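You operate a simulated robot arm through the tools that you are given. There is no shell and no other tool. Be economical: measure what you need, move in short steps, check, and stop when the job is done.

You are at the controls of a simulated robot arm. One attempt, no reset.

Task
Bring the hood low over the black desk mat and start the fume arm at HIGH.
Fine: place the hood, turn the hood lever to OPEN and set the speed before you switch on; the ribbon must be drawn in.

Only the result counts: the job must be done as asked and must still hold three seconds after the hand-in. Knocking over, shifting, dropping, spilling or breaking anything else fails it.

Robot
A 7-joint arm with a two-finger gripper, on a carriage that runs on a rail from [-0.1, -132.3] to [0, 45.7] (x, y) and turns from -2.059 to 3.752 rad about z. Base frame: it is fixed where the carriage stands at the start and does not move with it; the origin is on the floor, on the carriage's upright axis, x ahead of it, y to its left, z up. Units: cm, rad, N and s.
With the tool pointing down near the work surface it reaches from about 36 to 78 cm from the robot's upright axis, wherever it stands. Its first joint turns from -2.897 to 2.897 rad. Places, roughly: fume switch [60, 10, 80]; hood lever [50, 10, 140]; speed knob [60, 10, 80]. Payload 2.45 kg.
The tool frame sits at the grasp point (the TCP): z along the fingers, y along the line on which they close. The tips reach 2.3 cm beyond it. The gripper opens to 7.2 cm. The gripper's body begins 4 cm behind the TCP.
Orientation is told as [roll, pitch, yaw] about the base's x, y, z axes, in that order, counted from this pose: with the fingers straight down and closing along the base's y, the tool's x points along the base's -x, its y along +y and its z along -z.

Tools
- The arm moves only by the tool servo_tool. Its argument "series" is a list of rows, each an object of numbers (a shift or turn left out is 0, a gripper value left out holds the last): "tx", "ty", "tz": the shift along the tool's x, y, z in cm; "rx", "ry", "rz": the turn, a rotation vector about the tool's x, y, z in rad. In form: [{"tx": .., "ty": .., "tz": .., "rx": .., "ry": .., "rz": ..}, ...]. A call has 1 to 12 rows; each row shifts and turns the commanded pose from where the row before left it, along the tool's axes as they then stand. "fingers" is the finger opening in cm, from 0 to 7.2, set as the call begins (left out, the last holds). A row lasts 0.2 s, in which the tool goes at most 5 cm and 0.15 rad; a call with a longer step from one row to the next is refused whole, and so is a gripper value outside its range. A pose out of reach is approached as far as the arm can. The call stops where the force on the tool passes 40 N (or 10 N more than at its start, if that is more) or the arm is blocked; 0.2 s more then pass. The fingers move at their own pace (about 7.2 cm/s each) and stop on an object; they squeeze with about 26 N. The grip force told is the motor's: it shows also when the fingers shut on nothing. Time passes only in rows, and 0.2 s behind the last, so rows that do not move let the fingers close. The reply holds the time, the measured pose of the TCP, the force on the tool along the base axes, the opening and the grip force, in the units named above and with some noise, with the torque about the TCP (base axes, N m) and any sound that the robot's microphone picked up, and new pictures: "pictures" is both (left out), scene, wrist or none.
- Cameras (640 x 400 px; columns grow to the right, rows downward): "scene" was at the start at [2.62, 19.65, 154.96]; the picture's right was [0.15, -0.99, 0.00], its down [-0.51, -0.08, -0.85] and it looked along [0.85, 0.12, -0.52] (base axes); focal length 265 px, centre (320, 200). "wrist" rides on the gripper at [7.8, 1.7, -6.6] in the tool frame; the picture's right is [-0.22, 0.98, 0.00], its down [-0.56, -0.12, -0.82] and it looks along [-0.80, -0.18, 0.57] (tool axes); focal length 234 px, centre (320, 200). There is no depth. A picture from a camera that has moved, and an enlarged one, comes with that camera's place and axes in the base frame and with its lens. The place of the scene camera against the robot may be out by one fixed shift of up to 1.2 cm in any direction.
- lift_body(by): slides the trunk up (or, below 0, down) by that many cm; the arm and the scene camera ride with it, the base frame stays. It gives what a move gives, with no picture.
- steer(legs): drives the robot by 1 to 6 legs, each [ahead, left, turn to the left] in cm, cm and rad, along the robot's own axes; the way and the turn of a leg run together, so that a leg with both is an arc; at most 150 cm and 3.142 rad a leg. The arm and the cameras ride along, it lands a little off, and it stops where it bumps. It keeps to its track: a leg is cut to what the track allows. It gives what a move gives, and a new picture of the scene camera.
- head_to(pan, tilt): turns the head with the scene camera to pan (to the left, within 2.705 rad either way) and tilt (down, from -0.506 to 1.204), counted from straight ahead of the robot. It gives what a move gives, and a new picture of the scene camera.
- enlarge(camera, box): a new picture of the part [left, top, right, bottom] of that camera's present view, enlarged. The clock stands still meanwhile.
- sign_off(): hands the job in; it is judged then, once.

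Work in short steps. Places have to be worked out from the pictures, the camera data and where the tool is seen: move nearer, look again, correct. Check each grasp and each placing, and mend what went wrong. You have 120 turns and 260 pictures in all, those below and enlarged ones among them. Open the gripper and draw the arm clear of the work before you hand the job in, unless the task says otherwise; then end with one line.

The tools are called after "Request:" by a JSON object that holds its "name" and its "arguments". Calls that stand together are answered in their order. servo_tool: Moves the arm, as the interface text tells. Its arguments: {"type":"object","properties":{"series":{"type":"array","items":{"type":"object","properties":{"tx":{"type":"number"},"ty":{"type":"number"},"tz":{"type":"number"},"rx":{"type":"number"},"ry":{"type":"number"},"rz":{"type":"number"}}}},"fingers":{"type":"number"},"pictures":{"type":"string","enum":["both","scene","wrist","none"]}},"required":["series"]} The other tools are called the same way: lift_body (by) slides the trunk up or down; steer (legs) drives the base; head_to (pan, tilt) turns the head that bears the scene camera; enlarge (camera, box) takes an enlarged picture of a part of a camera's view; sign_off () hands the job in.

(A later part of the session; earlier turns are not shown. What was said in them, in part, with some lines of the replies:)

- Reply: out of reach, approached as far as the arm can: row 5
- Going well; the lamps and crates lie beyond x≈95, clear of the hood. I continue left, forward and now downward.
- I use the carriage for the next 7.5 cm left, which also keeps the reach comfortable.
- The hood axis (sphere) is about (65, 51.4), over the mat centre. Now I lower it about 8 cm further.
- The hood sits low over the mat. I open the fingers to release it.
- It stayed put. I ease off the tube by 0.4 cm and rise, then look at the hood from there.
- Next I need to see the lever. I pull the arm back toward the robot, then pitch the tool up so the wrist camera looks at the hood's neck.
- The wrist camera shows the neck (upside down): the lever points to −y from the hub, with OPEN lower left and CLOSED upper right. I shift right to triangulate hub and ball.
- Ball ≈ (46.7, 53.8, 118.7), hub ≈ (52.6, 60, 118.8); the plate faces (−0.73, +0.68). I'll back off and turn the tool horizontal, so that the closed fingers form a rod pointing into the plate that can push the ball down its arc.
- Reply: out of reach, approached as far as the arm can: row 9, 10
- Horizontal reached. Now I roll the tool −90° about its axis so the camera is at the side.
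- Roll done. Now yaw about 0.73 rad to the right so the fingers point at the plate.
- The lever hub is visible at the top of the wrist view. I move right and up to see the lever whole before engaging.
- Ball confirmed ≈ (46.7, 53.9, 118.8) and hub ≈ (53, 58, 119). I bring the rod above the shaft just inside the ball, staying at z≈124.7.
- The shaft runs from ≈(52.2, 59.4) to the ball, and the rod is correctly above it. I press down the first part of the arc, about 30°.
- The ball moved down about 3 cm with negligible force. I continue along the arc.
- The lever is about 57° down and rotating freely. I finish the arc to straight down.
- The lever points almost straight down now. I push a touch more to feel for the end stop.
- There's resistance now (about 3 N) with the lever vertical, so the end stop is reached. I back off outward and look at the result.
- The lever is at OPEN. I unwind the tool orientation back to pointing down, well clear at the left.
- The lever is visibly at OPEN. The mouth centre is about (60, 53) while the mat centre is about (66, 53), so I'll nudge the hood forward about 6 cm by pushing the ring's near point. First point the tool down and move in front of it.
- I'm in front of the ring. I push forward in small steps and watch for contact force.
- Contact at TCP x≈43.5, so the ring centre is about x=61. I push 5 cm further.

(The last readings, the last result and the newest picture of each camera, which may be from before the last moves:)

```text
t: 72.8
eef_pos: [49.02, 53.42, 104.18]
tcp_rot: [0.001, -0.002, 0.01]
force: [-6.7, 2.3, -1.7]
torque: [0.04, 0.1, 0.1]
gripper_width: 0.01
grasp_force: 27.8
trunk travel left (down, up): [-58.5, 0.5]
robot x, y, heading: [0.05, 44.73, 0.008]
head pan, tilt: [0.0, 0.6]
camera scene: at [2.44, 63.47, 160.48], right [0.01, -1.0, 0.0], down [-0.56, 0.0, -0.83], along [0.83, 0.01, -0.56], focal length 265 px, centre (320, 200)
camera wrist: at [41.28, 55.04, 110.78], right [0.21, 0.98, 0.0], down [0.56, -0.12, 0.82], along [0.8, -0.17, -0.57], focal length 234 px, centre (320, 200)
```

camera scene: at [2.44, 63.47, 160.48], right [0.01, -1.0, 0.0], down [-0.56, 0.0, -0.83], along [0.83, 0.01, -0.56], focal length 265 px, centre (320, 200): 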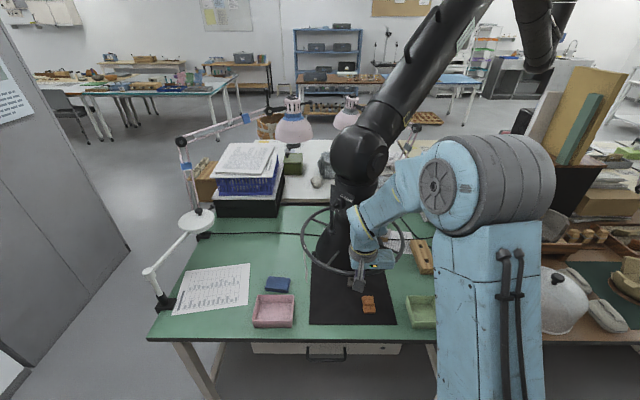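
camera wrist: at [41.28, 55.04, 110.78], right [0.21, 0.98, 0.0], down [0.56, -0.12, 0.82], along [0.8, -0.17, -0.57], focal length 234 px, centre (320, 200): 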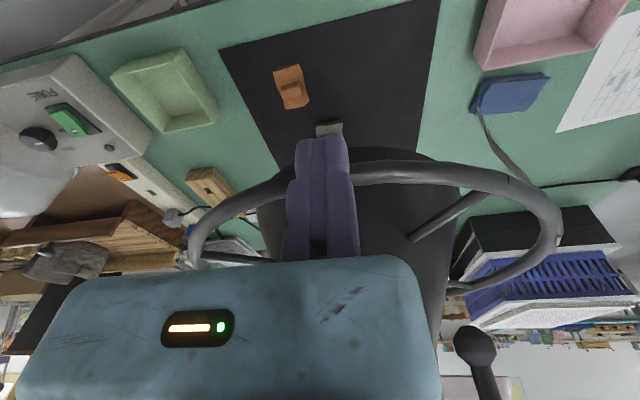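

The hood is now centred over the mat (about (66, 53)) and low. I back the arm away and drive right to the control box.

Request:
{"name": "servo_tool", "arguments": {"series": [{"tx": 2}, {"tx": 3}, {"tx": 3}, {"tx": 3}, {"tz": -2}, {"tz": -2}, {}], "pictures": "none"}}

Request:
{"name": "steer", "arguments": {"legs": [[0, -38, 0]]}}

Request:
{"name": "head_to", "arguments": {"pan": 0.4, "tilt": 0.55}}

```text
t: 74.3
eef_pos: [37.91, 53.29, 108.17]
tcp_rot: [0.002, -0.003, 0.009]
force: [0.5, 0.8, 0.1]
torque: [0.02, 0.02, -0.01]
gripper_width: 0.0
grasp_force: 27.7
trunk travel left (down, up): [-58.5, 0.5]
robot x, y, heading: [0.2, 44.79, 0.01]
head pan, tilt: [0.0, 0.6]
```

```text
t: 76.8
eef_pos: [37.87, 14.47, 108.04]
tcp_rot: [0.001, 0.001, 0.009]
force: [-0.1, 0.2, 0.5]
torque: [-0.03, -0.02, -0.03]
gripper_width: 0.0
grasp_force: 27.9
trunk travel left (down, up): [-58.5, 0.5]
robot x, y, heading: [-0.15, 6.21, 0.004]
head pan, tilt: [0.0, 0.6]
camera scene: at [2.45, 24.51, 160.48], right [0.01, -1.0, 0.0], down [-0.56, 0.0, -0.83], along [0.83, 0.01, -0.56], focal length 265 px, centre (320, 200)
```

scene: 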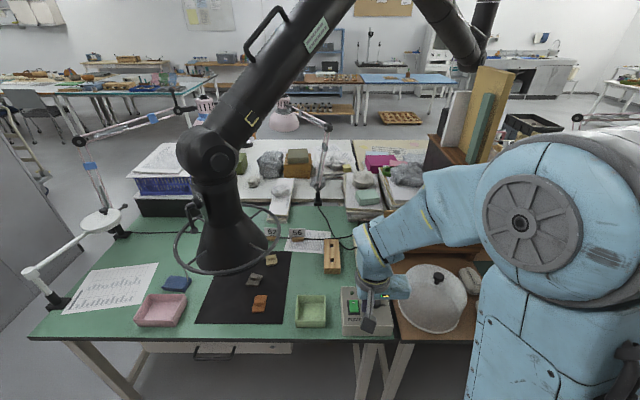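

```text
t: 77.7
eef_pos: [37.86, 14.56, 108.04]
tcp_rot: [0.002, 0.0, 0.01]
force: [0.6, 0.6, 0.1]
torque: [0.01, -0.02, 0.05]
gripper_width: 0.02
grasp_force: 28.5
trunk travel left (down, up): [-58.5, 0.5]
robot x, y, heading: [0.36, 6.59, 0.006]
head pan, tilt: [0.4, 0.55]
camera scene: at [1.86, 28.01, 160.92], right [0.39, -0.92, 0.0], down [-0.48, -0.21, -0.85], along [0.78, 0.34, -0.52], focal length 265 px, centre (320, 200)
```

scene: 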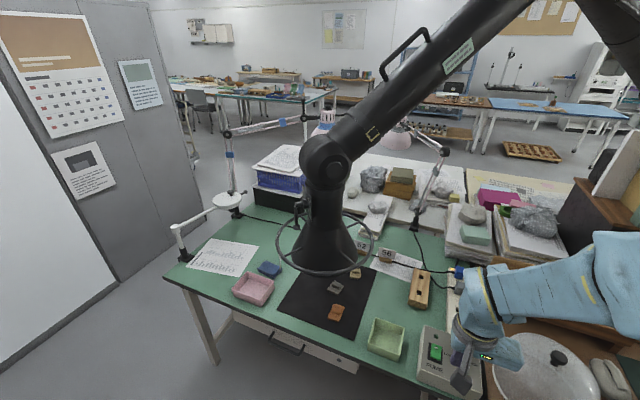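

A clear view of the hood over the mat. I enlarge to check its height and the labels.

Request:
{"name": "enlarge", "arguments": {"camera": "scene", "box": [220, 130, 440, 340]}}

Request:
{"name": "enlarge", "arguments": {"camera": "scene", "box": [380, 20, 500, 100]}}

Request:
{"name": "enlarge", "arguments": {"camera": "scene", "box": [390, 260, 540, 400]}}

```text
1.90 times, centred on (330, 235) of scene
camera zoom: at [1.86, 28.01, 160.92], right [0.39, -0.92, 0.0], down [-0.48, -0.21, -0.85], along [0.78, 0.34, -0.52], focal length 506 px, centre (301, 133)
```

zoom: 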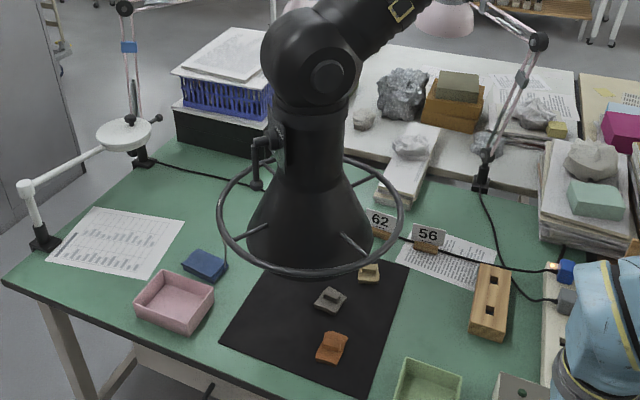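

```text
5.00 times, centred on (440, 60) of scene
camera zoom: at [1.86, 28.01, 160.92], right [0.39, -0.92, 0.0], down [-0.48, -0.21, -0.85], along [0.78, 0.34, -0.52], focal length 1327 px, centre (-280, 900)
```

zoom: 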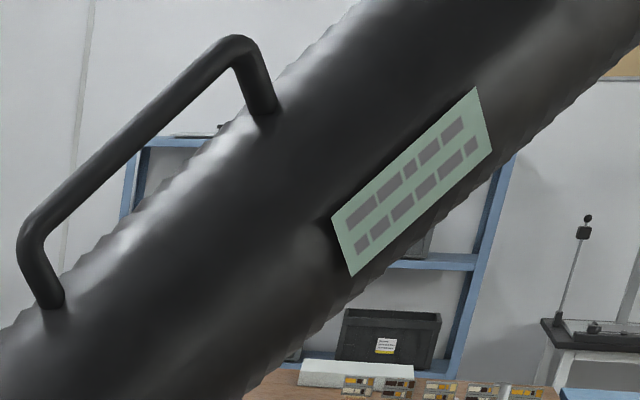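

```text
2.86 times, centred on (465, 330) of scene
camera zoom: at [1.86, 28.01, 160.92], right [0.39, -0.92, 0.0], down [-0.48, -0.21, -0.85], along [0.78, 0.34, -0.52], focal length 758 px, centre (-94, -171)
```

zoom: 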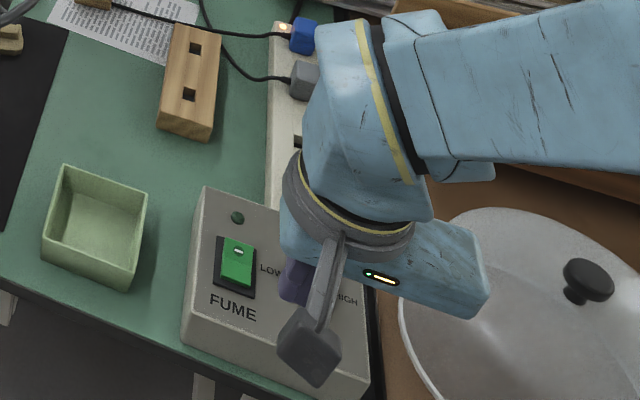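

The hood is low over the mat with the lever at OPEN. The control box has the green FUME rocker, its lamp dark, and the speed knob under the gripper. I lower the trunk back and look with the wrist camera.

Request:
{"name": "lift_body", "arguments": {"by": -6}}

Request:
{"name": "servo_tool", "arguments": {"series": [{"ty": -2}, {"ty": -2}, {}], "pictures": "wrist"}}

Request:
{"name": "enlarge", "arguments": {"camera": "wrist", "box": [220, 60, 460, 220]}}

```text
t: 78.7
eef_pos: [37.97, 14.39, 102.01]
tcp_rot: [0.002, -0.001, 0.008]
force: [0.0, -0.3, 0.2]
torque: [-0.01, 0.0, 0.0]
gripper_width: 0.0
grasp_force: 28.3
trunk travel left (down, up): [-52.5, 6.5]
robot x, y, heading: [-0.26, 6.23, 0.006]
head pan, tilt: [0.4, 0.55]
```

```text
t: 79.5
eef_pos: [37.82, 10.24, 102.02]
tcp_rot: [0.002, -0.002, 0.009]
force: [-0.5, -0.8, 0.0]
torque: [-0.01, 0.02, -0.01]
gripper_width: 0.01
grasp_force: 28.5
trunk travel left (down, up): [-52.5, 6.5]
robot x, y, heading: [0.42, 5.71, 0.005]
head pan, tilt: [0.4, 0.55]
camera wrist: at [30.16, 11.98, 108.6], right [0.21, 0.98, 0.0], down [0.56, -0.12, 0.82], along [0.8, -0.17, -0.57], focal length 234 px, centre (320, 200)
```

wrist: 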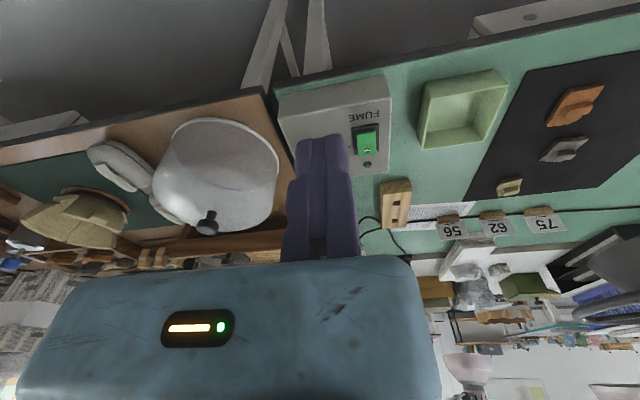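

```text
2.50 times, centred on (340, 140) of wrist
camera zoom: at [30.16, 11.98, 108.6], right [0.21, 0.98, 0.0], down [0.56, -0.12, 0.82], along [0.8, -0.17, -0.57], focal length 585 px, centre (270, 350)
```

zoom: 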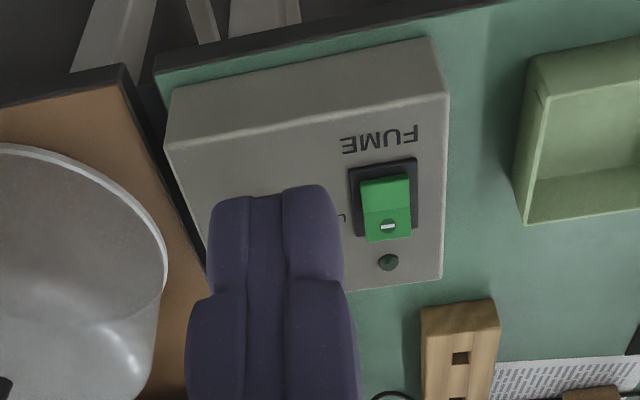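

The fingers hide the knob. I shift left and forward for a closer view of both controls from a second viewpoint.

Request:
{"name": "servo_tool", "arguments": {"series": [{"tx": -1.5, "ty": 2, "tz": 0.5}, {"tx": -1.5, "ty": 2, "tz": 0.5}, {"tx": -1.5, "ty": 2, "tz": 0.5}, {"tx": -1.5, "ty": 2, "tz": 0.5}, {}], "pictures": "wrist"}}

Request:
{"name": "enlarge", "arguments": {"camera": "wrist", "box": [160, 0, 400, 160]}}

```text
t: 80.7
eef_pos: [43.72, 18.74, 99.84]
tcp_rot: [0.002, 0.0, 0.009]
force: [-0.7, -0.1, -0.2]
torque: [-0.01, 0.03, -0.01]
gripper_width: 0.0
grasp_force: 28.3
trunk travel left (down, up): [-52.5, 6.5]
robot x, y, heading: [-0.03, 6.3, 0.005]
head pan, tilt: [0.4, 0.55]
camera wrist: at [35.95, 20.22, 106.49], right [0.21, 0.98, 0.0], down [0.56, -0.12, 0.82], along [0.8, -0.17, -0.57], focal length 234 px, centre (320, 200)
```

wrist: 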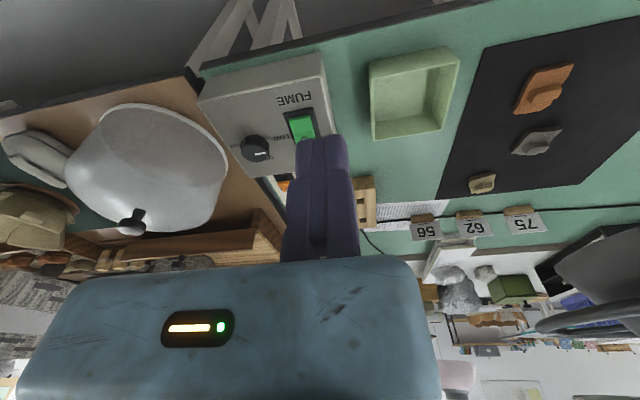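

```text
2.50 times, centred on (280, 80) of wrist
camera zoom: at [35.95, 20.22, 106.49], right [0.21, 0.98, 0.0], down [0.56, -0.12, 0.82], along [0.8, -0.17, -0.57], focal length 585 px, centre (420, 500)
```

zoom: 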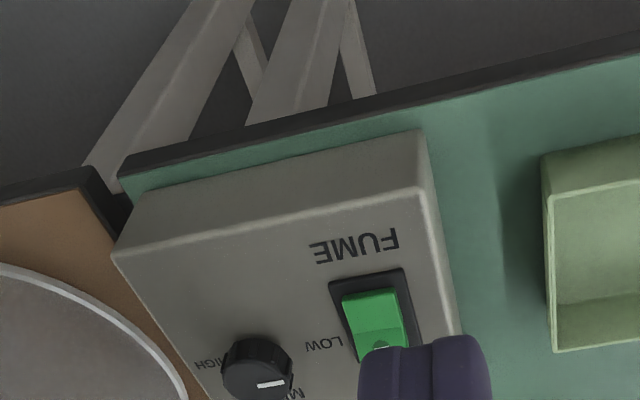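

Triangulating, the knob top is ≈ (56.2, 6.7, 82.8), diameter ≈ 3.8, pointer at LOW (+y), MID on the far side, HIGH at −y, so it turns clockwise from above. I hover beside it with open fingers.

Request:
{"name": "servo_tool", "arguments": {"series": [{"tx": -2, "ty": -1.6}, {"tx": -2, "ty": -1.6}, {"tx": -2, "ty": -1.6}, {"tx": -2, "ty": -1.6}, {"tx": -2, "ty": -1.6, "tz": 1}, {"tx": -2, "ty": -1.6, "tz": 2}, {"tz": 2}, {"tz": 2}, {}], "fingers": 6, "pictures": "both"}}

Request:
{"name": "enlarge", "arguments": {"camera": "wrist", "box": [160, 0, 400, 200]}}

```text
t: 82.7
eef_pos: [55.83, 9.01, 92.85]
tcp_rot: [0.001, -0.002, 0.008]
force: [-0.4, -0.3, 0.7]
torque: [0.02, -0.02, 0.03]
gripper_width: 6.02
grasp_force: 0.0
trunk travel left (down, up): [-52.5, 6.5]
robot x, y, heading: [0.38, 6.55, 0.005]
head pan, tilt: [0.4, 0.55]
camera scene: at [1.88, 28.02, 154.92], right [0.4, -0.92, 0.0], down [-0.48, -0.21, -0.85], along [0.78, 0.34, -0.52], focal length 265 px, centre (320, 200)
camera wrist: at [48.03, 10.71, 99.41], right [0.21, 0.98, 0.0], down [0.56, -0.12, 0.82], along [0.8, -0.17, -0.57], focal length 234 px, centre (320, 200)
```

scene: 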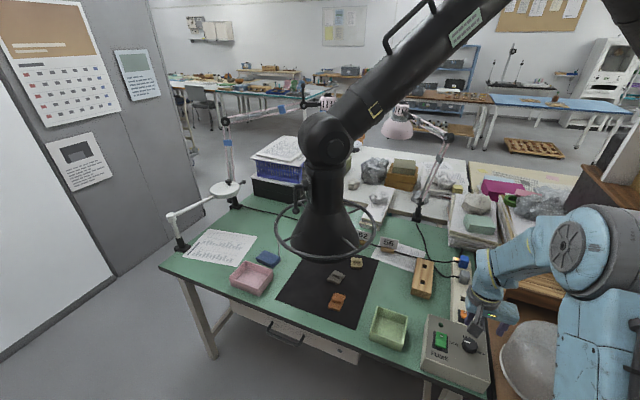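
wrist: 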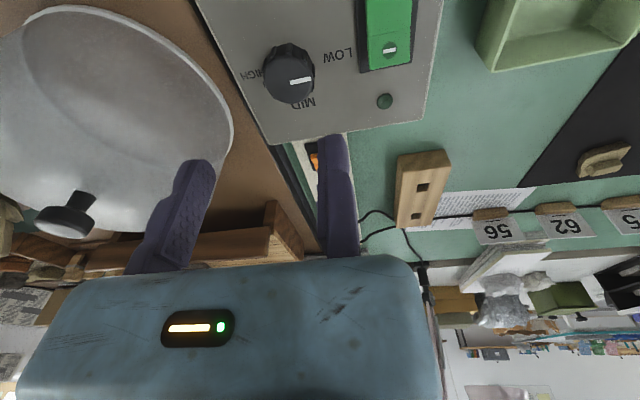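

```text
2.00 times, centred on (280, 100) of wrist
camera zoom: at [48.03, 10.71, 99.41], right [0.21, 0.98, 0.0], down [0.56, -0.12, 0.82], along [0.8, -0.17, -0.57], focal length 468 px, centre (400, 400)
```

zoom: 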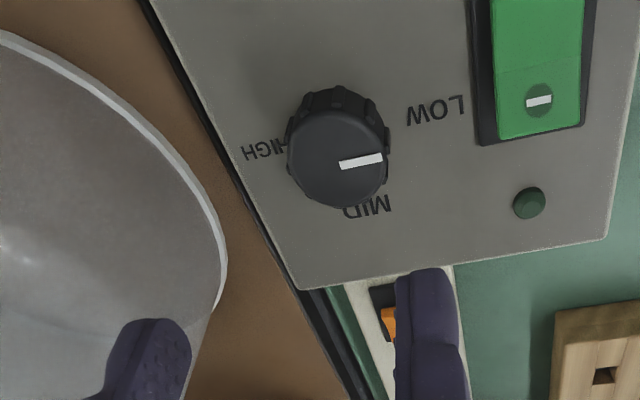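

The knob estimate holds: (56.2, 6.8, 82.8), with the pointer at LOW. I descend with the fingers straddling it, tips to just above the panel.

Request:
{"name": "servo_tool", "arguments": {"series": [{"tx": -0.4, "tz": 2}, {"tz": 2}, {"tz": 2}, {"tz": 1.3}, {"tz": 0.8}, {}], "fingers": 5.6, "pictures": "both"}}

Request:
{"name": "enlarge", "arguments": {"camera": "wrist", "box": [160, 80, 400, 280]}}

```text
t: 84.1
eef_pos: [56.41, 9.07, 84.79]
tcp_rot: [0.002, -0.003, 0.009]
force: [0.4, 0.1, -0.6]
torque: [-0.01, -0.01, 0.0]
gripper_width: 5.59
grasp_force: 0.1
trunk travel left (down, up): [-52.5, 6.5]
robot x, y, heading: [0.21, 6.19, 0.006]
head pan, tilt: [0.4, 0.55]
camera scene: at [1.87, 28.02, 154.92], right [0.4, -0.92, 0.0], down [-0.48, -0.21, -0.85], along [0.78, 0.34, -0.52], focal length 265 px, centre (320, 200)
camera wrist: at [48.58, 10.7, 91.34], right [0.21, 0.98, 0.0], down [0.56, -0.12, 0.82], along [0.8, -0.17, -0.57], focal length 234 px, centre (320, 200)
```

scene: 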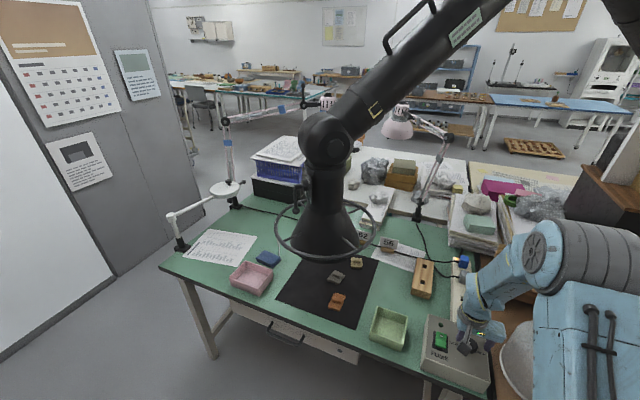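
wrist: 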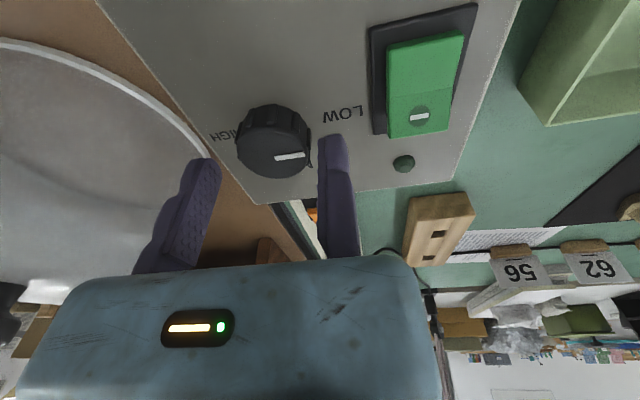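

```text
2.00 times, centred on (280, 180) of wrist
camera zoom: at [48.58, 10.7, 91.34], right [0.21, 0.98, 0.0], down [0.56, -0.12, 0.82], along [0.8, -0.17, -0.57], focal length 468 px, centre (400, 240)
```

zoom: 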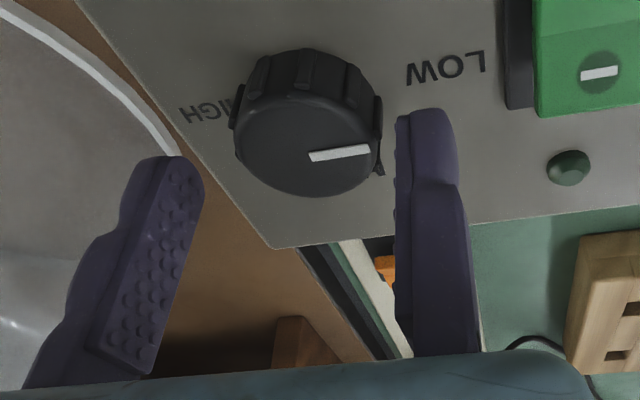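

Knob is well centred in the gap. I go down another 0.9 cm gently and close.

Request:
{"name": "servo_tool", "arguments": {"series": [{"tz": 0.3, "tx": 0.2}, {"tz": 0.3}, {"tz": 0.3}, {}], "pictures": "wrist"}}

Request:
{"name": "servo_tool", "arguments": {"series": [{}, {}, {}], "fingers": 0, "pictures": "wrist"}}

```text
t: 85.1
eef_pos: [56.03, 9.05, 84.0]
tcp_rot: [0.0, -0.001, 0.008]
force: [0.7, 0.0, -0.1]
torque: [-0.01, -0.02, -0.01]
gripper_width: 5.59
grasp_force: 0.0
trunk travel left (down, up): [-52.5, 6.5]
robot x, y, heading: [0.02, 5.97, 0.008]
head pan, tilt: [0.4, 0.55]
camera wrist: at [48.35, 10.75, 90.59], right [0.21, 0.98, 0.0], down [0.56, -0.12, 0.82], along [0.8, -0.17, -0.57], focal length 234 px, centre (320, 200)
```

wrist: 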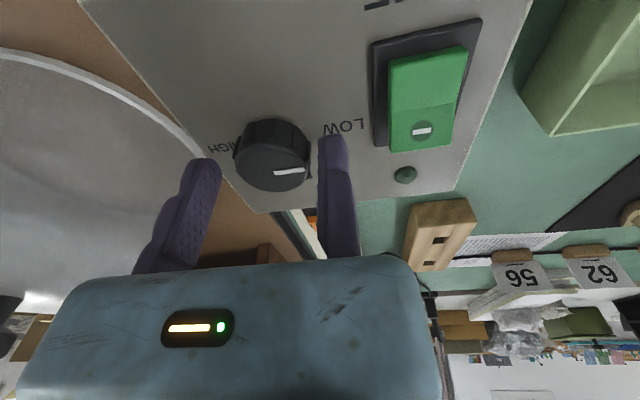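

```text
t: 85.9
eef_pos: [56.27, 8.43, 84.06]
tcp_rot: [-0.003, -0.001, 0.004]
force: [-0.8, -37.6, -2.9]
torque: [-0.71, -0.09, -0.04]
gripper_width: 3.46
grasp_force: 44.3
trunk travel left (down, up): [-52.5, 6.5]
robot x, y, heading: [0.2, 6.02, 0.012]
head pan, tilt: [0.4, 0.55]
camera wrist: at [48.38, 10.12, 90.58], right [0.21, 0.98, 0.0], down [0.56, -0.12, 0.82], along [0.8, -0.18, -0.57], focal length 234 px, centre (320, 200)
```

wrist: 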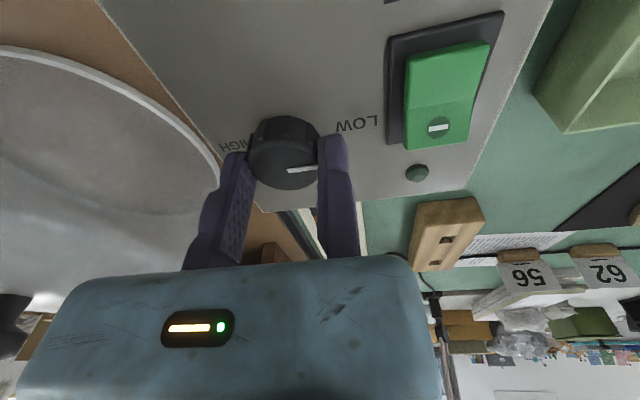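

Gripped at 3.46 cm, but the asymmetric closing loads the arm sideways with 37 N. I move −0.65 cm in y to relieve it.

Request:
{"name": "servo_tool", "arguments": {"series": [{"ty": -0.3}, {"ty": -0.3}, {}], "pictures": "wrist"}}

```text
t: 86.7
eef_pos: [56.1, 8.45, 83.92]
tcp_rot: [0.005, 0.002, 0.008]
force: [-4.0, -16.8, 1.6]
torque: [-0.59, 0.66, -0.31]
gripper_width: 3.46
grasp_force: 44.8
trunk travel left (down, up): [-52.5, 6.5]
robot x, y, heading: [-0.11, 6.38, 0.011]
head pan, tilt: [0.4, 0.55]
camera wrist: at [48.37, 10.04, 90.6], right [0.21, 0.98, 0.0], down [0.56, -0.12, 0.82], along [0.8, -0.17, -0.57], focal length 234 px, centre (320, 200)
```

wrist: 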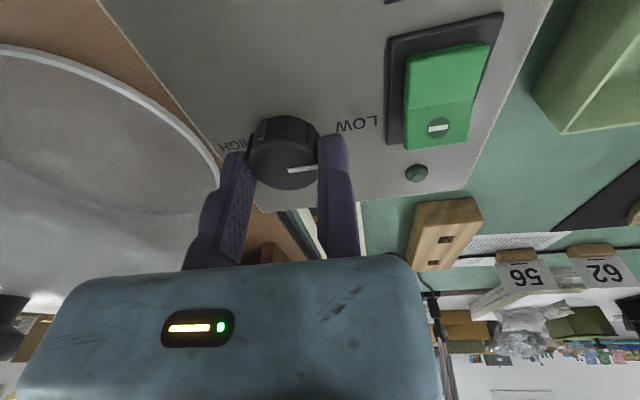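

Now I rotate the knob clockwise about its own axis, compensating the 1.73 cm TCP offset. First about 50°.

Request:
{"name": "servo_tool", "arguments": {"series": [{"rz": 0.14, "tx": -0.24, "ty": -0.02}, {"rz": 0.14, "tx": -0.24, "ty": -0.02}, {"rz": 0.14, "tx": -0.24, "ty": -0.02}, {"rz": 0.14, "tx": -0.24, "ty": -0.02}, {"rz": 0.14, "tx": -0.24, "ty": -0.02}, {"rz": 0.14, "tx": -0.24, "ty": -0.02}, {}], "pictures": "wrist"}}

```text
t: 88.3
eef_pos: [57.49, 8.0, 83.97]
tcp_rot: [0.004, 0.001, -0.832]
force: [8.5, 4.1, -0.5]
torque: [0.63, 0.27, 0.05]
gripper_width: 3.48
grasp_force: 45.3
trunk travel left (down, up): [-52.5, 6.5]
robot x, y, heading: [-0.15, 6.44, 0.008]
head pan, tilt: [0.4, 0.55]
camera wrist: at [53.53, 14.81, 90.62], right [0.87, 0.5, 0.0], down [0.28, -0.5, 0.82], along [0.41, -0.71, -0.57], focal length 234 px, centre (320, 200)
```

wrist: 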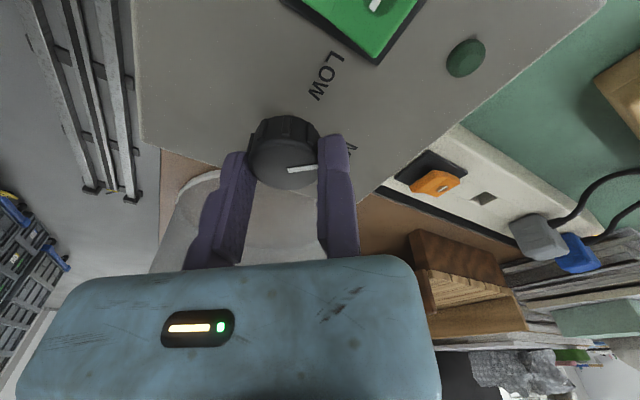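

It turns with the grip. Continuing.

Request:
{"name": "servo_tool", "arguments": {"series": [{"rz": 0.14, "tx": -0.24, "ty": -0.02}, {"rz": 0.14, "tx": -0.24, "ty": -0.02}, {"rz": 0.14, "tx": -0.24, "ty": -0.02}, {"rz": 0.14, "tx": -0.24, "ty": -0.02}, {"rz": 0.14, "tx": -0.24, "ty": -0.02}, {"rz": 0.14, "tx": -0.24, "ty": -0.02}, {}], "pictures": "wrist"}}

```text
t: 89.9
eef_pos: [58.12, 6.7, 84.06]
tcp_rot: [0.005, 0.001, -1.671]
force: [22.8, 18.3, 12.8]
torque: [-0.14, -0.34, -0.35]
gripper_width: 3.46
grasp_force: 45.2
trunk travel left (down, up): [-52.5, 6.5]
robot x, y, heading: [0.16, 6.3, 0.011]
head pan, tilt: [0.4, 0.55]
camera wrist: at [60.53, 14.15, 90.64], right [0.95, -0.31, 0.0], down [-0.18, -0.55, 0.82], along [-0.26, -0.78, -0.58], focal length 234 px, centre (320, 200)
```

wrist: 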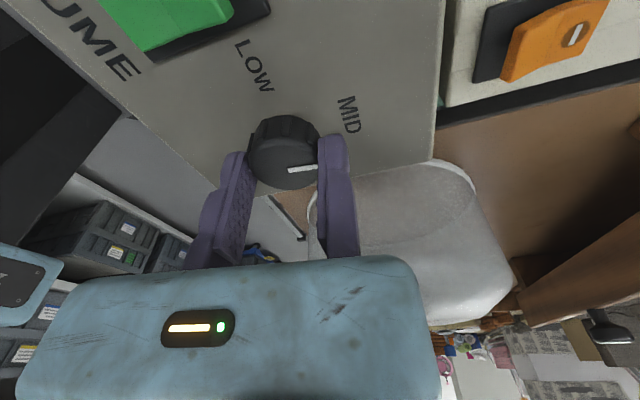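

Total rotation is 1.68 rad, past MID. The side force is growing, so I add a small relief (+x, +y) and continue toward HIGH.

Request:
{"name": "servo_tool", "arguments": {"series": [{"tx": 0.15, "ty": 0.25}, {"rz": 0.14, "tx": -0.24, "ty": -0.02}, {"rz": 0.14, "tx": -0.24, "ty": -0.02}, {"rz": 0.14, "tx": -0.24, "ty": -0.02}, {"rz": 0.14, "tx": -0.24, "ty": -0.02}, {"rz": 0.14, "tx": -0.24, "ty": -0.02}, {}], "pictures": "wrist"}}

```text
t: 91.5
eef_pos: [57.62, 5.54, 84.0]
tcp_rot: [0.003, 0.0, -2.373]
force: [-0.5, 0.4, 20.6]
torque: [-0.05, 0.33, -0.04]
gripper_width: 3.49
grasp_force: 44.5
trunk travel left (down, up): [-52.5, 6.5]
robot x, y, heading: [-0.05, 6.25, 0.003]
head pan, tilt: [0.4, 0.55]
camera wrist: at [64.4, 9.64, 90.61], right [0.52, -0.85, 0.0], down [-0.49, -0.3, 0.82], along [-0.7, -0.43, -0.57], focal length 234 px, centre (320, 200)
```

wrist: 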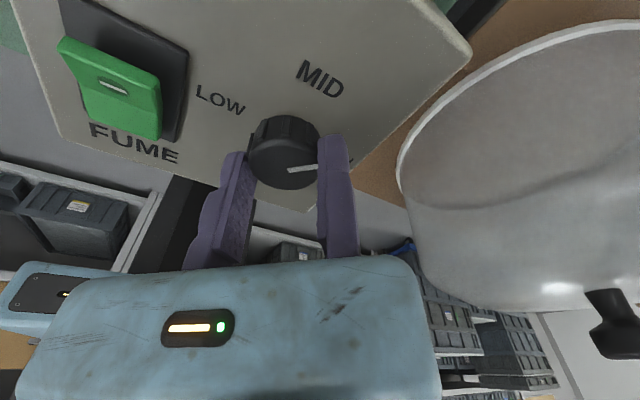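

At 2.38 rad now. Four more rows toward HIGH.

Request:
{"name": "servo_tool", "arguments": {"series": [{"rz": 0.14, "tx": -0.24, "ty": -0.02}, {"rz": 0.14, "tx": -0.24, "ty": -0.02}, {"rz": 0.14, "tx": -0.24, "ty": -0.02}, {"rz": 0.14, "tx": -0.24, "ty": -0.02}, {}], "pictures": "wrist"}}

Request:
{"name": "enlarge", "arguments": {"camera": "wrist", "box": [140, 40, 440, 270]}}

```text
t: 92.7
eef_pos: [57.0, 5.02, 84.04]
tcp_rot: [0.001, 0.002, -2.936]
force: [14.8, -16.5, 11.1]
torque: [-0.43, -1.05, -0.16]
gripper_width: 3.49
grasp_force: 44.9
trunk travel left (down, up): [-52.5, 6.5]
robot x, y, heading: [0.1, 6.24, 0.008]
head pan, tilt: [0.4, 0.55]
camera wrist: at [64.73, 4.87, 90.62], right [-0.01, -1.0, 0.0], down [-0.58, 0.01, 0.82], along [-0.82, 0.01, -0.58], focal length 234 px, centre (320, 200)
```

wrist: 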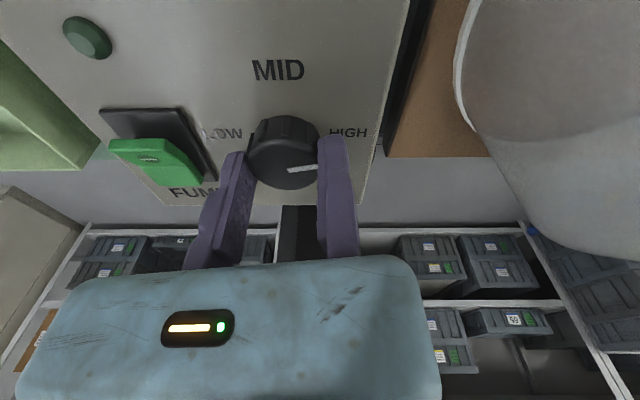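

```text
1.74 times, centred on (290, 155) of wrist
camera zoom: at [64.73, 4.87, 90.62], right [-0.01, -1.0, 0.0], down [-0.58, 0.01, 0.82], along [-0.82, 0.01, -0.58], focal length 407 px, centre (372, 278)
```

zoom: 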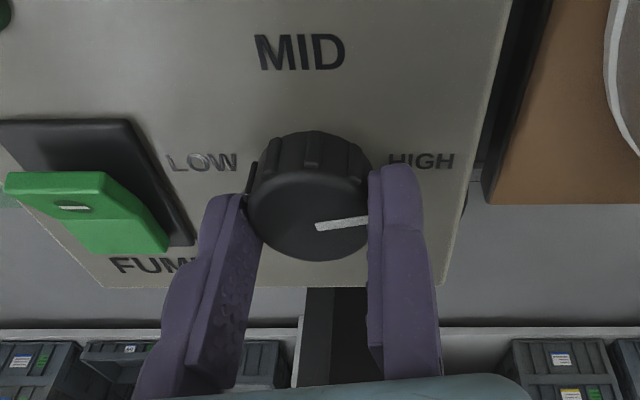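

The pointer is now at HIGH within a few degrees. I add a small extra turn toward the stop.

Request:
{"name": "servo_tool", "arguments": {"series": [{"rz": 0.08, "tx": -0.14}, {"rz": 0.05, "tx": -0.09}, {}], "pictures": "none"}}

Request:
{"name": "enlarge", "arguments": {"camera": "wrist", "box": [140, 40, 440, 270]}}

```text
t: 93.5
eef_pos: [56.53, 4.9, 84.02]
tcp_rot: [-0.001, 0.002, -3.062]
force: [24.5, -20.4, 10.2]
torque: [-0.21, -0.9, -0.37]
gripper_width: 3.46
grasp_force: 44.5
trunk travel left (down, up): [-52.5, 6.5]
robot x, y, heading: [-0.24, 6.23, 0.006]
head pan, tilt: [0.4, 0.55]
```

```text
1.74 times, centred on (290, 155) of wrist
camera zoom: at [64.43, 3.8, 90.62], right [-0.14, -0.99, 0.0], down [-0.57, 0.08, 0.82], along [-0.81, 0.12, -0.58], focal length 407 px, centre (372, 278)
```

zoom: 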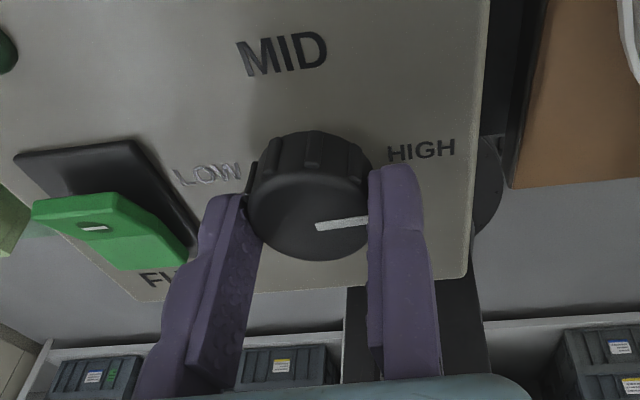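

The pointer is at HIGH. I open slightly (4.2 cm, keeping clear of the rocker) and lift straight up.

Request:
{"name": "servo_tool", "arguments": {"series": [{}, {}], "fingers": 4.2, "pictures": "wrist"}}

```text
t: 94.1
eef_pos: [56.25, 4.83, 83.91]
tcp_rot: [-0.001, -0.005, -3.061]
force: [0.6, -24.9, 0.4]
torque: [-0.63, 0.32, -0.03]
gripper_width: 4.22
grasp_force: 0.1
trunk travel left (down, up): [-52.5, 6.5]
robot x, y, heading: [-0.19, 6.02, 0.009]
head pan, tilt: [0.4, 0.55]
camera wrist: at [64.2, 3.77, 90.49], right [-0.14, -0.99, 0.0], down [-0.57, 0.08, 0.82], along [-0.81, 0.11, -0.57], focal length 234 px, centre (320, 200)
```

wrist: 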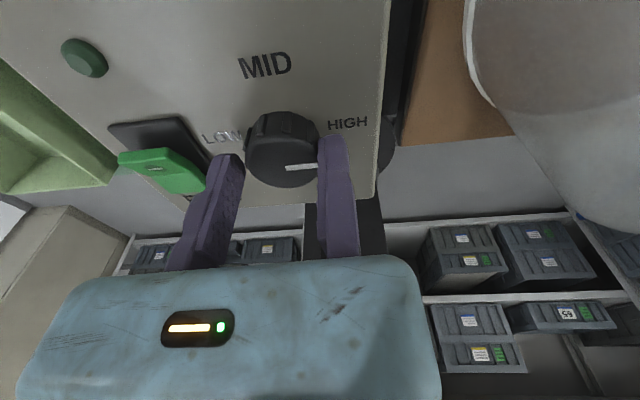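

The fixed finger still leans on the knob (25 N), so I ease off 0.5 cm before lifting.

Request:
{"name": "servo_tool", "arguments": {"series": [{"ty": 0.3}, {"ty": 0.3}, {}], "pictures": "none"}}

Request:
{"name": "servo_tool", "arguments": {"series": [{"tz": -1}, {"tz": -2}, {"tz": -3}, {"tz": -3}, {"tz": -3}, {}], "pictures": "wrist"}}

Request:
{"name": "enlarge", "arguments": {"camera": "wrist", "box": [140, 0, 440, 200]}}

```text
t: 94.9
eef_pos: [56.5, 4.51, 83.97]
tcp_rot: [-0.003, 0.003, -3.059]
force: [0.0, -0.1, -0.4]
torque: [0.0, 0.0, 0.03]
gripper_width: 4.21
grasp_force: 0.2
trunk travel left (down, up): [-52.5, 6.5]
robot x, y, heading: [0.33, 6.36, 0.005]
head pan, tilt: [0.4, 0.55]
```

```text
t: 96.3
eef_pos: [56.44, 4.44, 95.96]
tcp_rot: [-0.001, 0.002, -3.062]
force: [-0.5, -0.3, 0.0]
torque: [0.01, 0.03, 0.02]
gripper_width: 4.19
grasp_force: 0.0
trunk travel left (down, up): [-52.5, 6.5]
robot x, y, heading: [-0.12, 5.86, 0.006]
head pan, tilt: [0.4, 0.55]
camera wrist: at [64.33, 3.29, 102.56], right [-0.14, -0.99, 0.0], down [-0.57, 0.08, 0.82], along [-0.81, 0.11, -0.57], focal length 234 px, centre (320, 200)
```

wrist: 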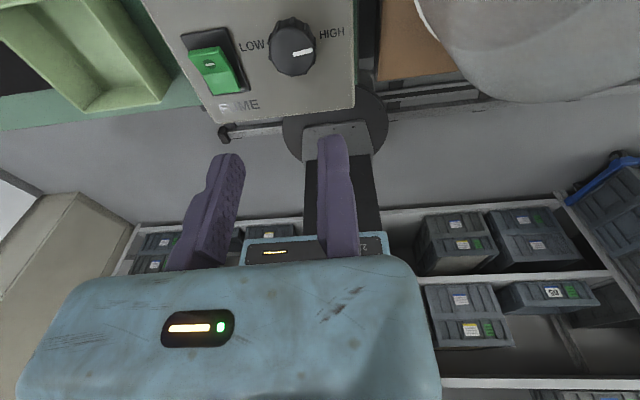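

```text
2.00 times, centred on (290, 100) of wrist
camera zoom: at [64.33, 3.29, 102.56], right [-0.14, -0.99, 0.0], down [-0.57, 0.08, 0.82], along [-0.81, 0.11, -0.57], focal length 468 px, centre (380, 400)
```

zoom: 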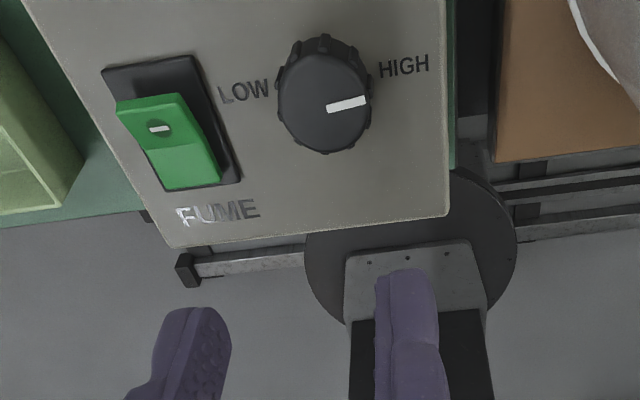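

The knob reads HIGH. The rocker's far end (with the bar mark, about (56.1, 13.6)) is raised, so that's the ON side. I close the fingers and hover above it.

Request:
{"name": "servo_tool", "arguments": {"series": [{"ty": -2.3}, {"ty": -2.3}, {"ty": -2.3}, {"ty": -2.3}, {"tz": 2}, {"tz": 2}, {"tz": 2}, {}], "fingers": 0, "pictures": "wrist"}}

Request:
{"name": "enlarge", "arguments": {"camera": "wrist", "box": [180, 0, 480, 200]}}

```text
t: 98.1
eef_pos: [55.73, 13.57, 90.07]
tcp_rot: [-0.002, -0.001, -3.059]
force: [-0.5, 0.0, -0.2]
torque: [0.01, -0.01, 0.02]
gripper_width: 0.0
grasp_force: 26.2
trunk travel left (down, up): [-52.5, 6.5]
robot x, y, heading: [-0.01, 5.87, 0.008]
head pan, tilt: [0.4, 0.55]
camera wrist: at [63.62, 12.48, 96.58], right [-0.14, -0.99, 0.0], down [-0.57, 0.08, 0.82], along [-0.81, 0.11, -0.57], focal length 234 px, centre (320, 200)
```

wrist: 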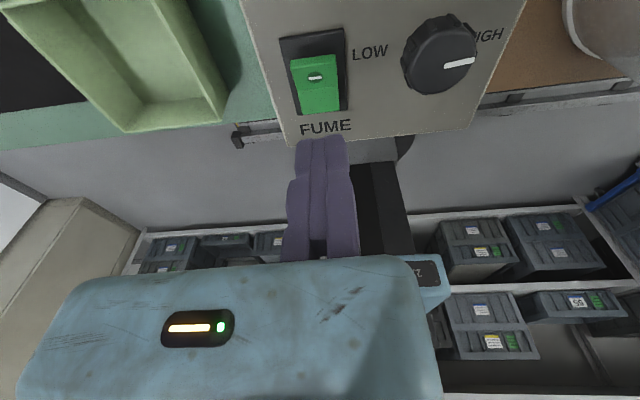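

```text
2.00 times, centred on (330, 100) of wrist
camera zoom: at [63.62, 12.48, 96.58], right [-0.14, -0.99, 0.0], down [-0.57, 0.08, 0.82], along [-0.81, 0.11, -0.57], focal length 468 px, centre (300, 400)
```

zoom: 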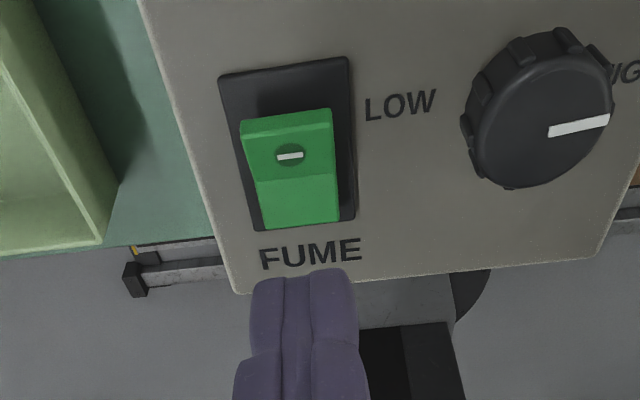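

The rocker spans x≈53.3–57.6 at y≈13.7. I move to x≈56.7 and press down in small steps.

Request:
{"name": "servo_tool", "arguments": {"series": [{"tx": 1.0, "ty": -0.1}, {"tz": 2}, {"tz": 2}, {"tz": 0.5}, {"tz": 0.4}, {"tz": 0.3}, {}], "pictures": "wrist"}}

```text
t: 99.7
eef_pos: [56.84, 13.83, 84.65]
tcp_rot: [-0.002, -0.001, -3.058]
force: [-0.5, 1.0, -1.0]
torque: [-0.03, -0.02, 0.02]
gripper_width: 0.0
grasp_force: 26.1
trunk travel left (down, up): [-52.5, 6.5]
robot x, y, heading: [-0.32, 6.44, 0.005]
head pan, tilt: [0.4, 0.55]
camera wrist: at [64.61, 12.66, 91.36], right [-0.14, -0.99, 0.0], down [-0.57, 0.08, 0.82], along [-0.81, 0.11, -0.57], focal length 234 px, centre (320, 200)
```

wrist: 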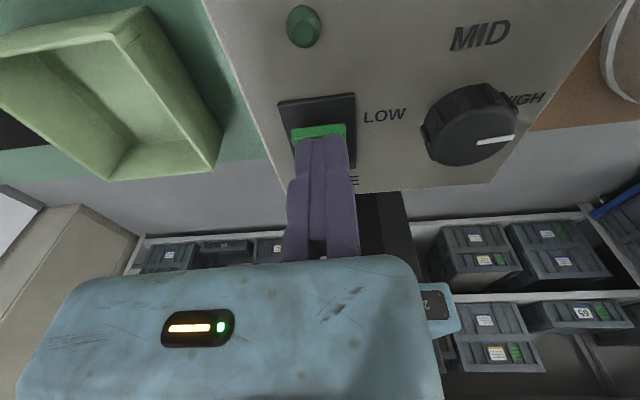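

Just above or touching. I keep pressing in 0.25 cm steps.

Request:
{"name": "servo_tool", "arguments": {"series": [{"tz": 0.25}, {"tz": 0.25}, {"tz": 0.25}, {}], "pictures": "wrist"}}

```text
t: 100.7
eef_pos: [56.59, 13.85, 84.05]
tcp_rot: [-0.002, -0.001, -3.059]
force: [0.0, 0.6, 0.3]
torque: [-0.01, -0.01, -0.02]
gripper_width: 0.0
grasp_force: 25.7
trunk travel left (down, up): [-52.5, 6.5]
robot x, y, heading: [-0.19, 5.95, 0.006]
head pan, tilt: [0.4, 0.55]
camera wrist: at [64.61, 12.72, 90.63], right [-0.14, -0.99, 0.0], down [-0.57, 0.08, 0.82], along [-0.81, 0.11, -0.57], focal length 234 px, centre (320, 200)
```

wrist: 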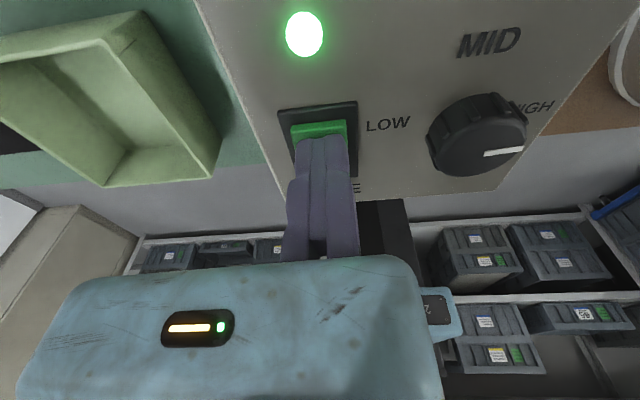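

The lamp is lit green: the fume arm is on. I lift off and retreat, then check the ribbon.

Request:
{"name": "servo_tool", "arguments": {"series": [{"tz": -1.5}, {"tz": -3}, {"tz": -4}, {"tz": -4}, {"tz": -4}, {"tx": -4}, {"tx": -4}, {"tx": -4}, {"tx": -3}, {}], "fingers": 4, "pictures": "both"}}

Request:
{"name": "enlarge", "arguments": {"camera": "scene", "box": [230, 130, 430, 330]}}

```text
t: 102.9
eef_pos: [42.12, 12.48, 100.44]
tcp_rot: [-0.002, 0.003, -3.06]
force: [0.1, -0.4, -0.8]
torque: [-0.02, -0.03, 0.0]
gripper_width: 4.01
grasp_force: 0.1
trunk travel left (down, up): [-52.5, 6.5]
robot x, y, heading: [0.12, 6.37, 0.007]
head pan, tilt: [0.4, 0.55]
camera scene: at [1.82, 28.01, 154.93], right [0.4, -0.92, 0.0], down [-0.48, -0.21, -0.85], along [0.78, 0.34, -0.52], focal length 265 px, centre (320, 200)
camera wrist: at [49.91, 11.35, 107.03], right [-0.14, -0.99, 0.0], down [-0.57, 0.08, 0.82], along [-0.81, 0.11, -0.57], focal length 234 px, centre (320, 200)
```

scene: 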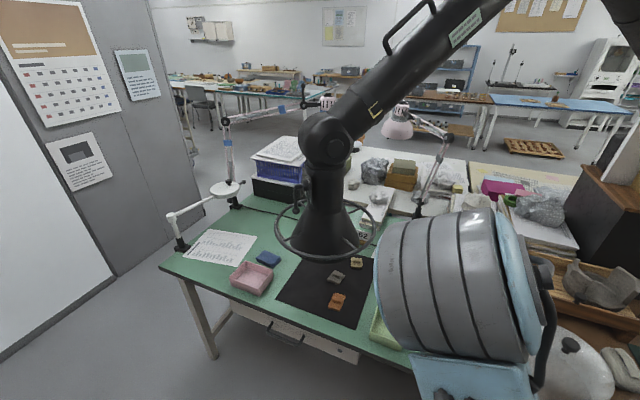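
wrist: 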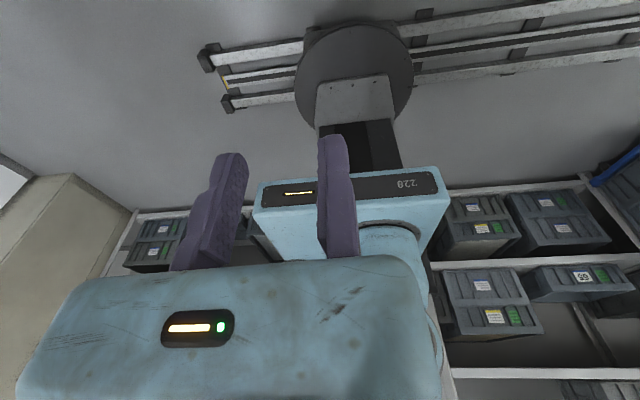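

```text
2.00 times, centred on (330, 230) of scene
camera zoom: at [1.82, 28.01, 154.93], right [0.4, -0.92, 0.0], down [-0.48, -0.21, -0.85], along [0.78, 0.34, -0.52], focal length 531 px, centre (300, 140)
```

zoom: 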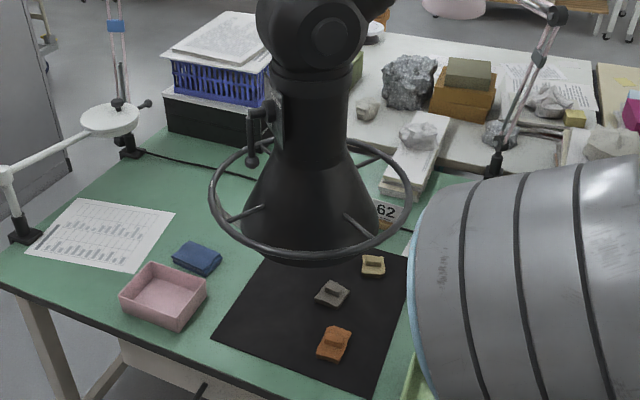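

The hood is in place. To see the ribbon I unwind the wrist so its camera faces the hood again.

Request:
{"name": "servo_tool", "arguments": {"series": [{"rz": -0.145, "tz": -0.5}, {"rz": -0.145, "tz": -0.5}, {"rz": -0.145}, {"rz": -0.145}, {"rz": -0.145}, {"rz": -0.145}, {"rz": -0.145}, {"rz": -0.145}, {"rz": -0.145}, {"rz": -0.145}, {"rz": -0.145}, {"rz": -0.145}], "pictures": "none"}}

Request:
{"name": "servo_tool", "arguments": {"series": [{"rz": -0.145}, {"rz": -0.145}, {"rz": -0.145}, {"rz": -0.145}, {"rz": -0.145}, {"rz": -0.145}, {"rz": -0.145}, {"rz": -0.145}, {"rz": -0.145}, {}], "pictures": "none"}}

Request:
{"name": "servo_tool", "arguments": {"series": [{"tx": 1.5}, {"tx": 1.5}, {"tx": 1.0}, {"tx": 0.5}, {}], "pictures": "wrist"}}

```text
t: 105.5
eef_pos: [41.82, 12.61, 101.46]
tcp_rot: [0.0, 0.002, -1.318]
force: [-0.4, 0.2, 0.4]
torque: [0.03, 0.01, 0.0]
gripper_width: 4.0
grasp_force: 0.0
trunk travel left (down, up): [-52.5, 6.5]
robot x, y, heading: [0.02, 6.13, 0.006]
head pan, tilt: [0.4, 0.55]
```

```text
t: 107.7
eef_pos: [41.81, 12.56, 101.62]
tcp_rot: [0.001, -0.001, -0.012]
force: [-0.6, -0.5, 0.1]
torque: [0.01, 0.0, 0.02]
gripper_width: 3.98
grasp_force: 0.1
trunk travel left (down, up): [-52.5, 6.5]
robot x, y, heading: [0.2, 6.29, 0.009]
head pan, tilt: [0.4, 0.55]
```

```text
t: 108.9
eef_pos: [37.39, 12.7, 101.66]
tcp_rot: [0.002, 0.0, -0.013]
force: [0.4, 0.2, 0.7]
torque: [0.0, 0.01, 0.03]
gripper_width: 4.0
grasp_force: 0.1
trunk travel left (down, up): [-52.5, 6.5]
robot x, y, heading: [0.32, 6.08, 0.005]
head pan, tilt: [0.4, 0.55]
camera wrist: at [29.6, 14.56, 108.15], right [0.23, 0.97, 0.0], down [0.56, -0.13, 0.82], along [0.8, -0.19, -0.57], focal length 234 px, centre (320, 200)
```

wrist: 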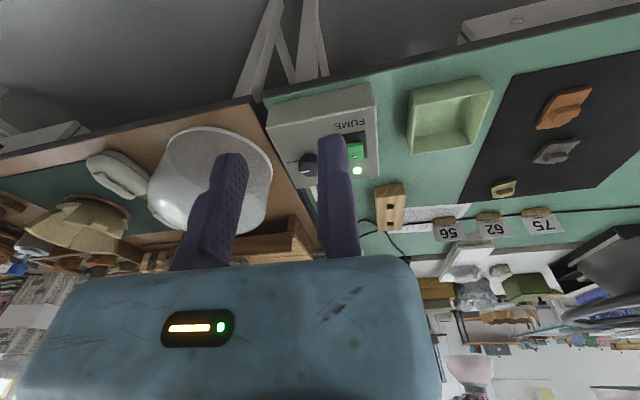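

The lamp stays lit. I drive left in front of the hood, staying at x≈37, to inspect the ribbon.

Request:
{"name": "steer", "arguments": {"legs": [[0, 38, 0]]}}

Request:
{"name": "servo_tool", "arguments": {"series": [{}, {}], "pictures": "wrist"}}

Request:
{"name": "enlarge", "arguments": {"camera": "wrist", "box": [240, 80, 600, 300]}}

```text
t: 111.4
eef_pos: [37.43, 51.47, 101.53]
tcp_rot: [0.002, 0.0, -0.017]
force: [-0.1, 0.0, -1.1]
torque: [-0.04, -0.02, 0.03]
gripper_width: 4.03
grasp_force: 0.1
trunk travel left (down, up): [-52.5, 6.5]
robot x, y, heading: [-0.19, 44.79, 0.001]
head pan, tilt: [0.4, 0.55]
camera scene: at [1.91, 66.7, 154.92], right [0.4, -0.92, 0.0], down [-0.48, -0.21, -0.85], along [0.78, 0.34, -0.52], focal length 265 px, centre (320, 200)
```

scene: 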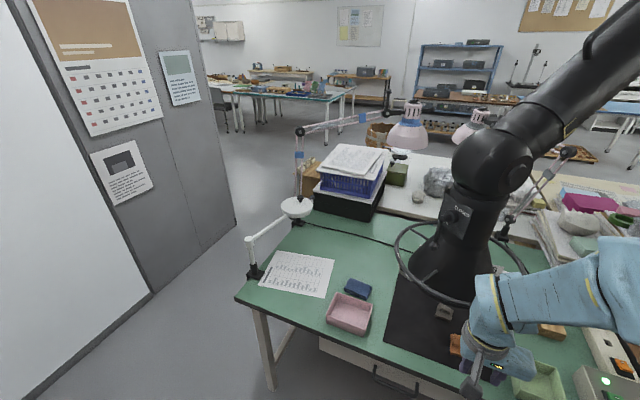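

```text
t: 112.0
eef_pos: [37.42, 51.5, 101.52]
tcp_rot: [0.001, 0.001, -0.017]
force: [-0.2, -0.2, 1.1]
torque: [0.0, -0.01, 0.0]
gripper_width: 4.02
grasp_force: 0.1
trunk travel left (down, up): [-52.5, 6.5]
robot x, y, heading: [0.28, 44.71, 0.005]
head pan, tilt: [0.4, 0.55]
camera wrist: at [29.67, 53.23, 108.15], right [0.23, 0.97, 0.0], down [0.56, -0.13, 0.82], along [0.8, -0.19, -0.57], focal length 234 px, centre (320, 200)
```

wrist: 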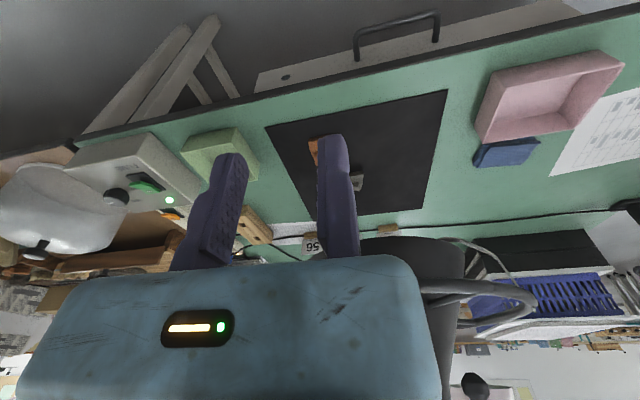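

```text
1.78 times, centred on (420, 190) of wrist
camera zoom: at [29.67, 53.23, 108.15], right [0.23, 0.97, 0.0], down [0.56, -0.13, 0.82], along [0.8, -0.19, -0.57], focal length 416 px, centre (142, 218)
```

zoom: 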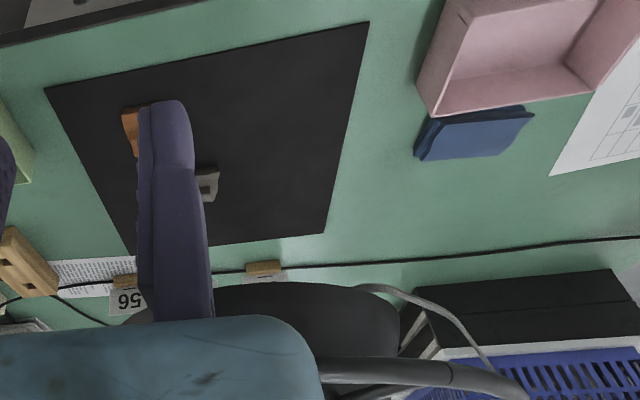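

The ribbon now curves from the ring up into the mouth, so it's being drawn in. The lamp is lit, the knob is at HIGH, the lever is at OPEN, and the mouth is about 19 cm above the mat. I open the gripper, with the arm clear of everything.

Request:
{"name": "servo_tool", "arguments": {"series": [{"tz": -2}, {"tz": -2}, {}, {}, {}], "fingers": 6.5, "pictures": "wrist"}}

```text
t: 113.2
eef_pos: [37.33, 51.37, 105.59]
tcp_rot: [0.001, -0.001, -0.016]
force: [0.1, 0.2, -0.5]
torque: [0.01, -0.04, -0.04]
gripper_width: 6.52
grasp_force: 0.1
trunk travel left (down, up): [-52.5, 6.5]
robot x, y, heading: [-0.08, 44.82, 0.007]
head pan, tilt: [0.4, 0.55]
camera wrist: at [29.63, 53.13, 112.12], right [0.23, 0.97, 0.0], down [0.56, -0.13, 0.82], along [0.8, -0.19, -0.57], focal length 234 px, centre (320, 200)
```

wrist: 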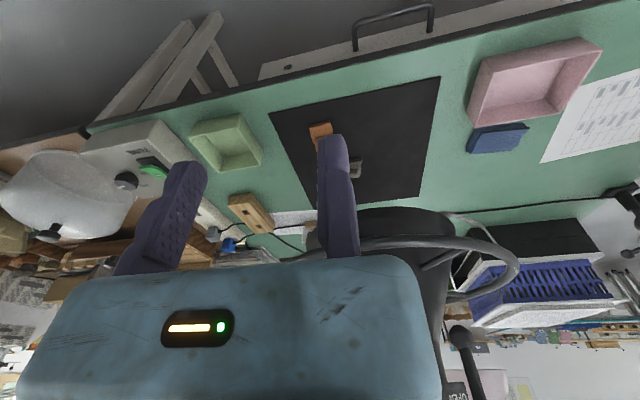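

The arm is clear and everything is holding, so I hand the job in.

Request:
{"name": "sign_off", "arguments": {}}

```text
The job is handed in.
```

The fume arm is running at HIGH: the hood is about 19 cm above the black mat, the lever is at OPEN, the lamp is lit and the ribbon is drawn in.
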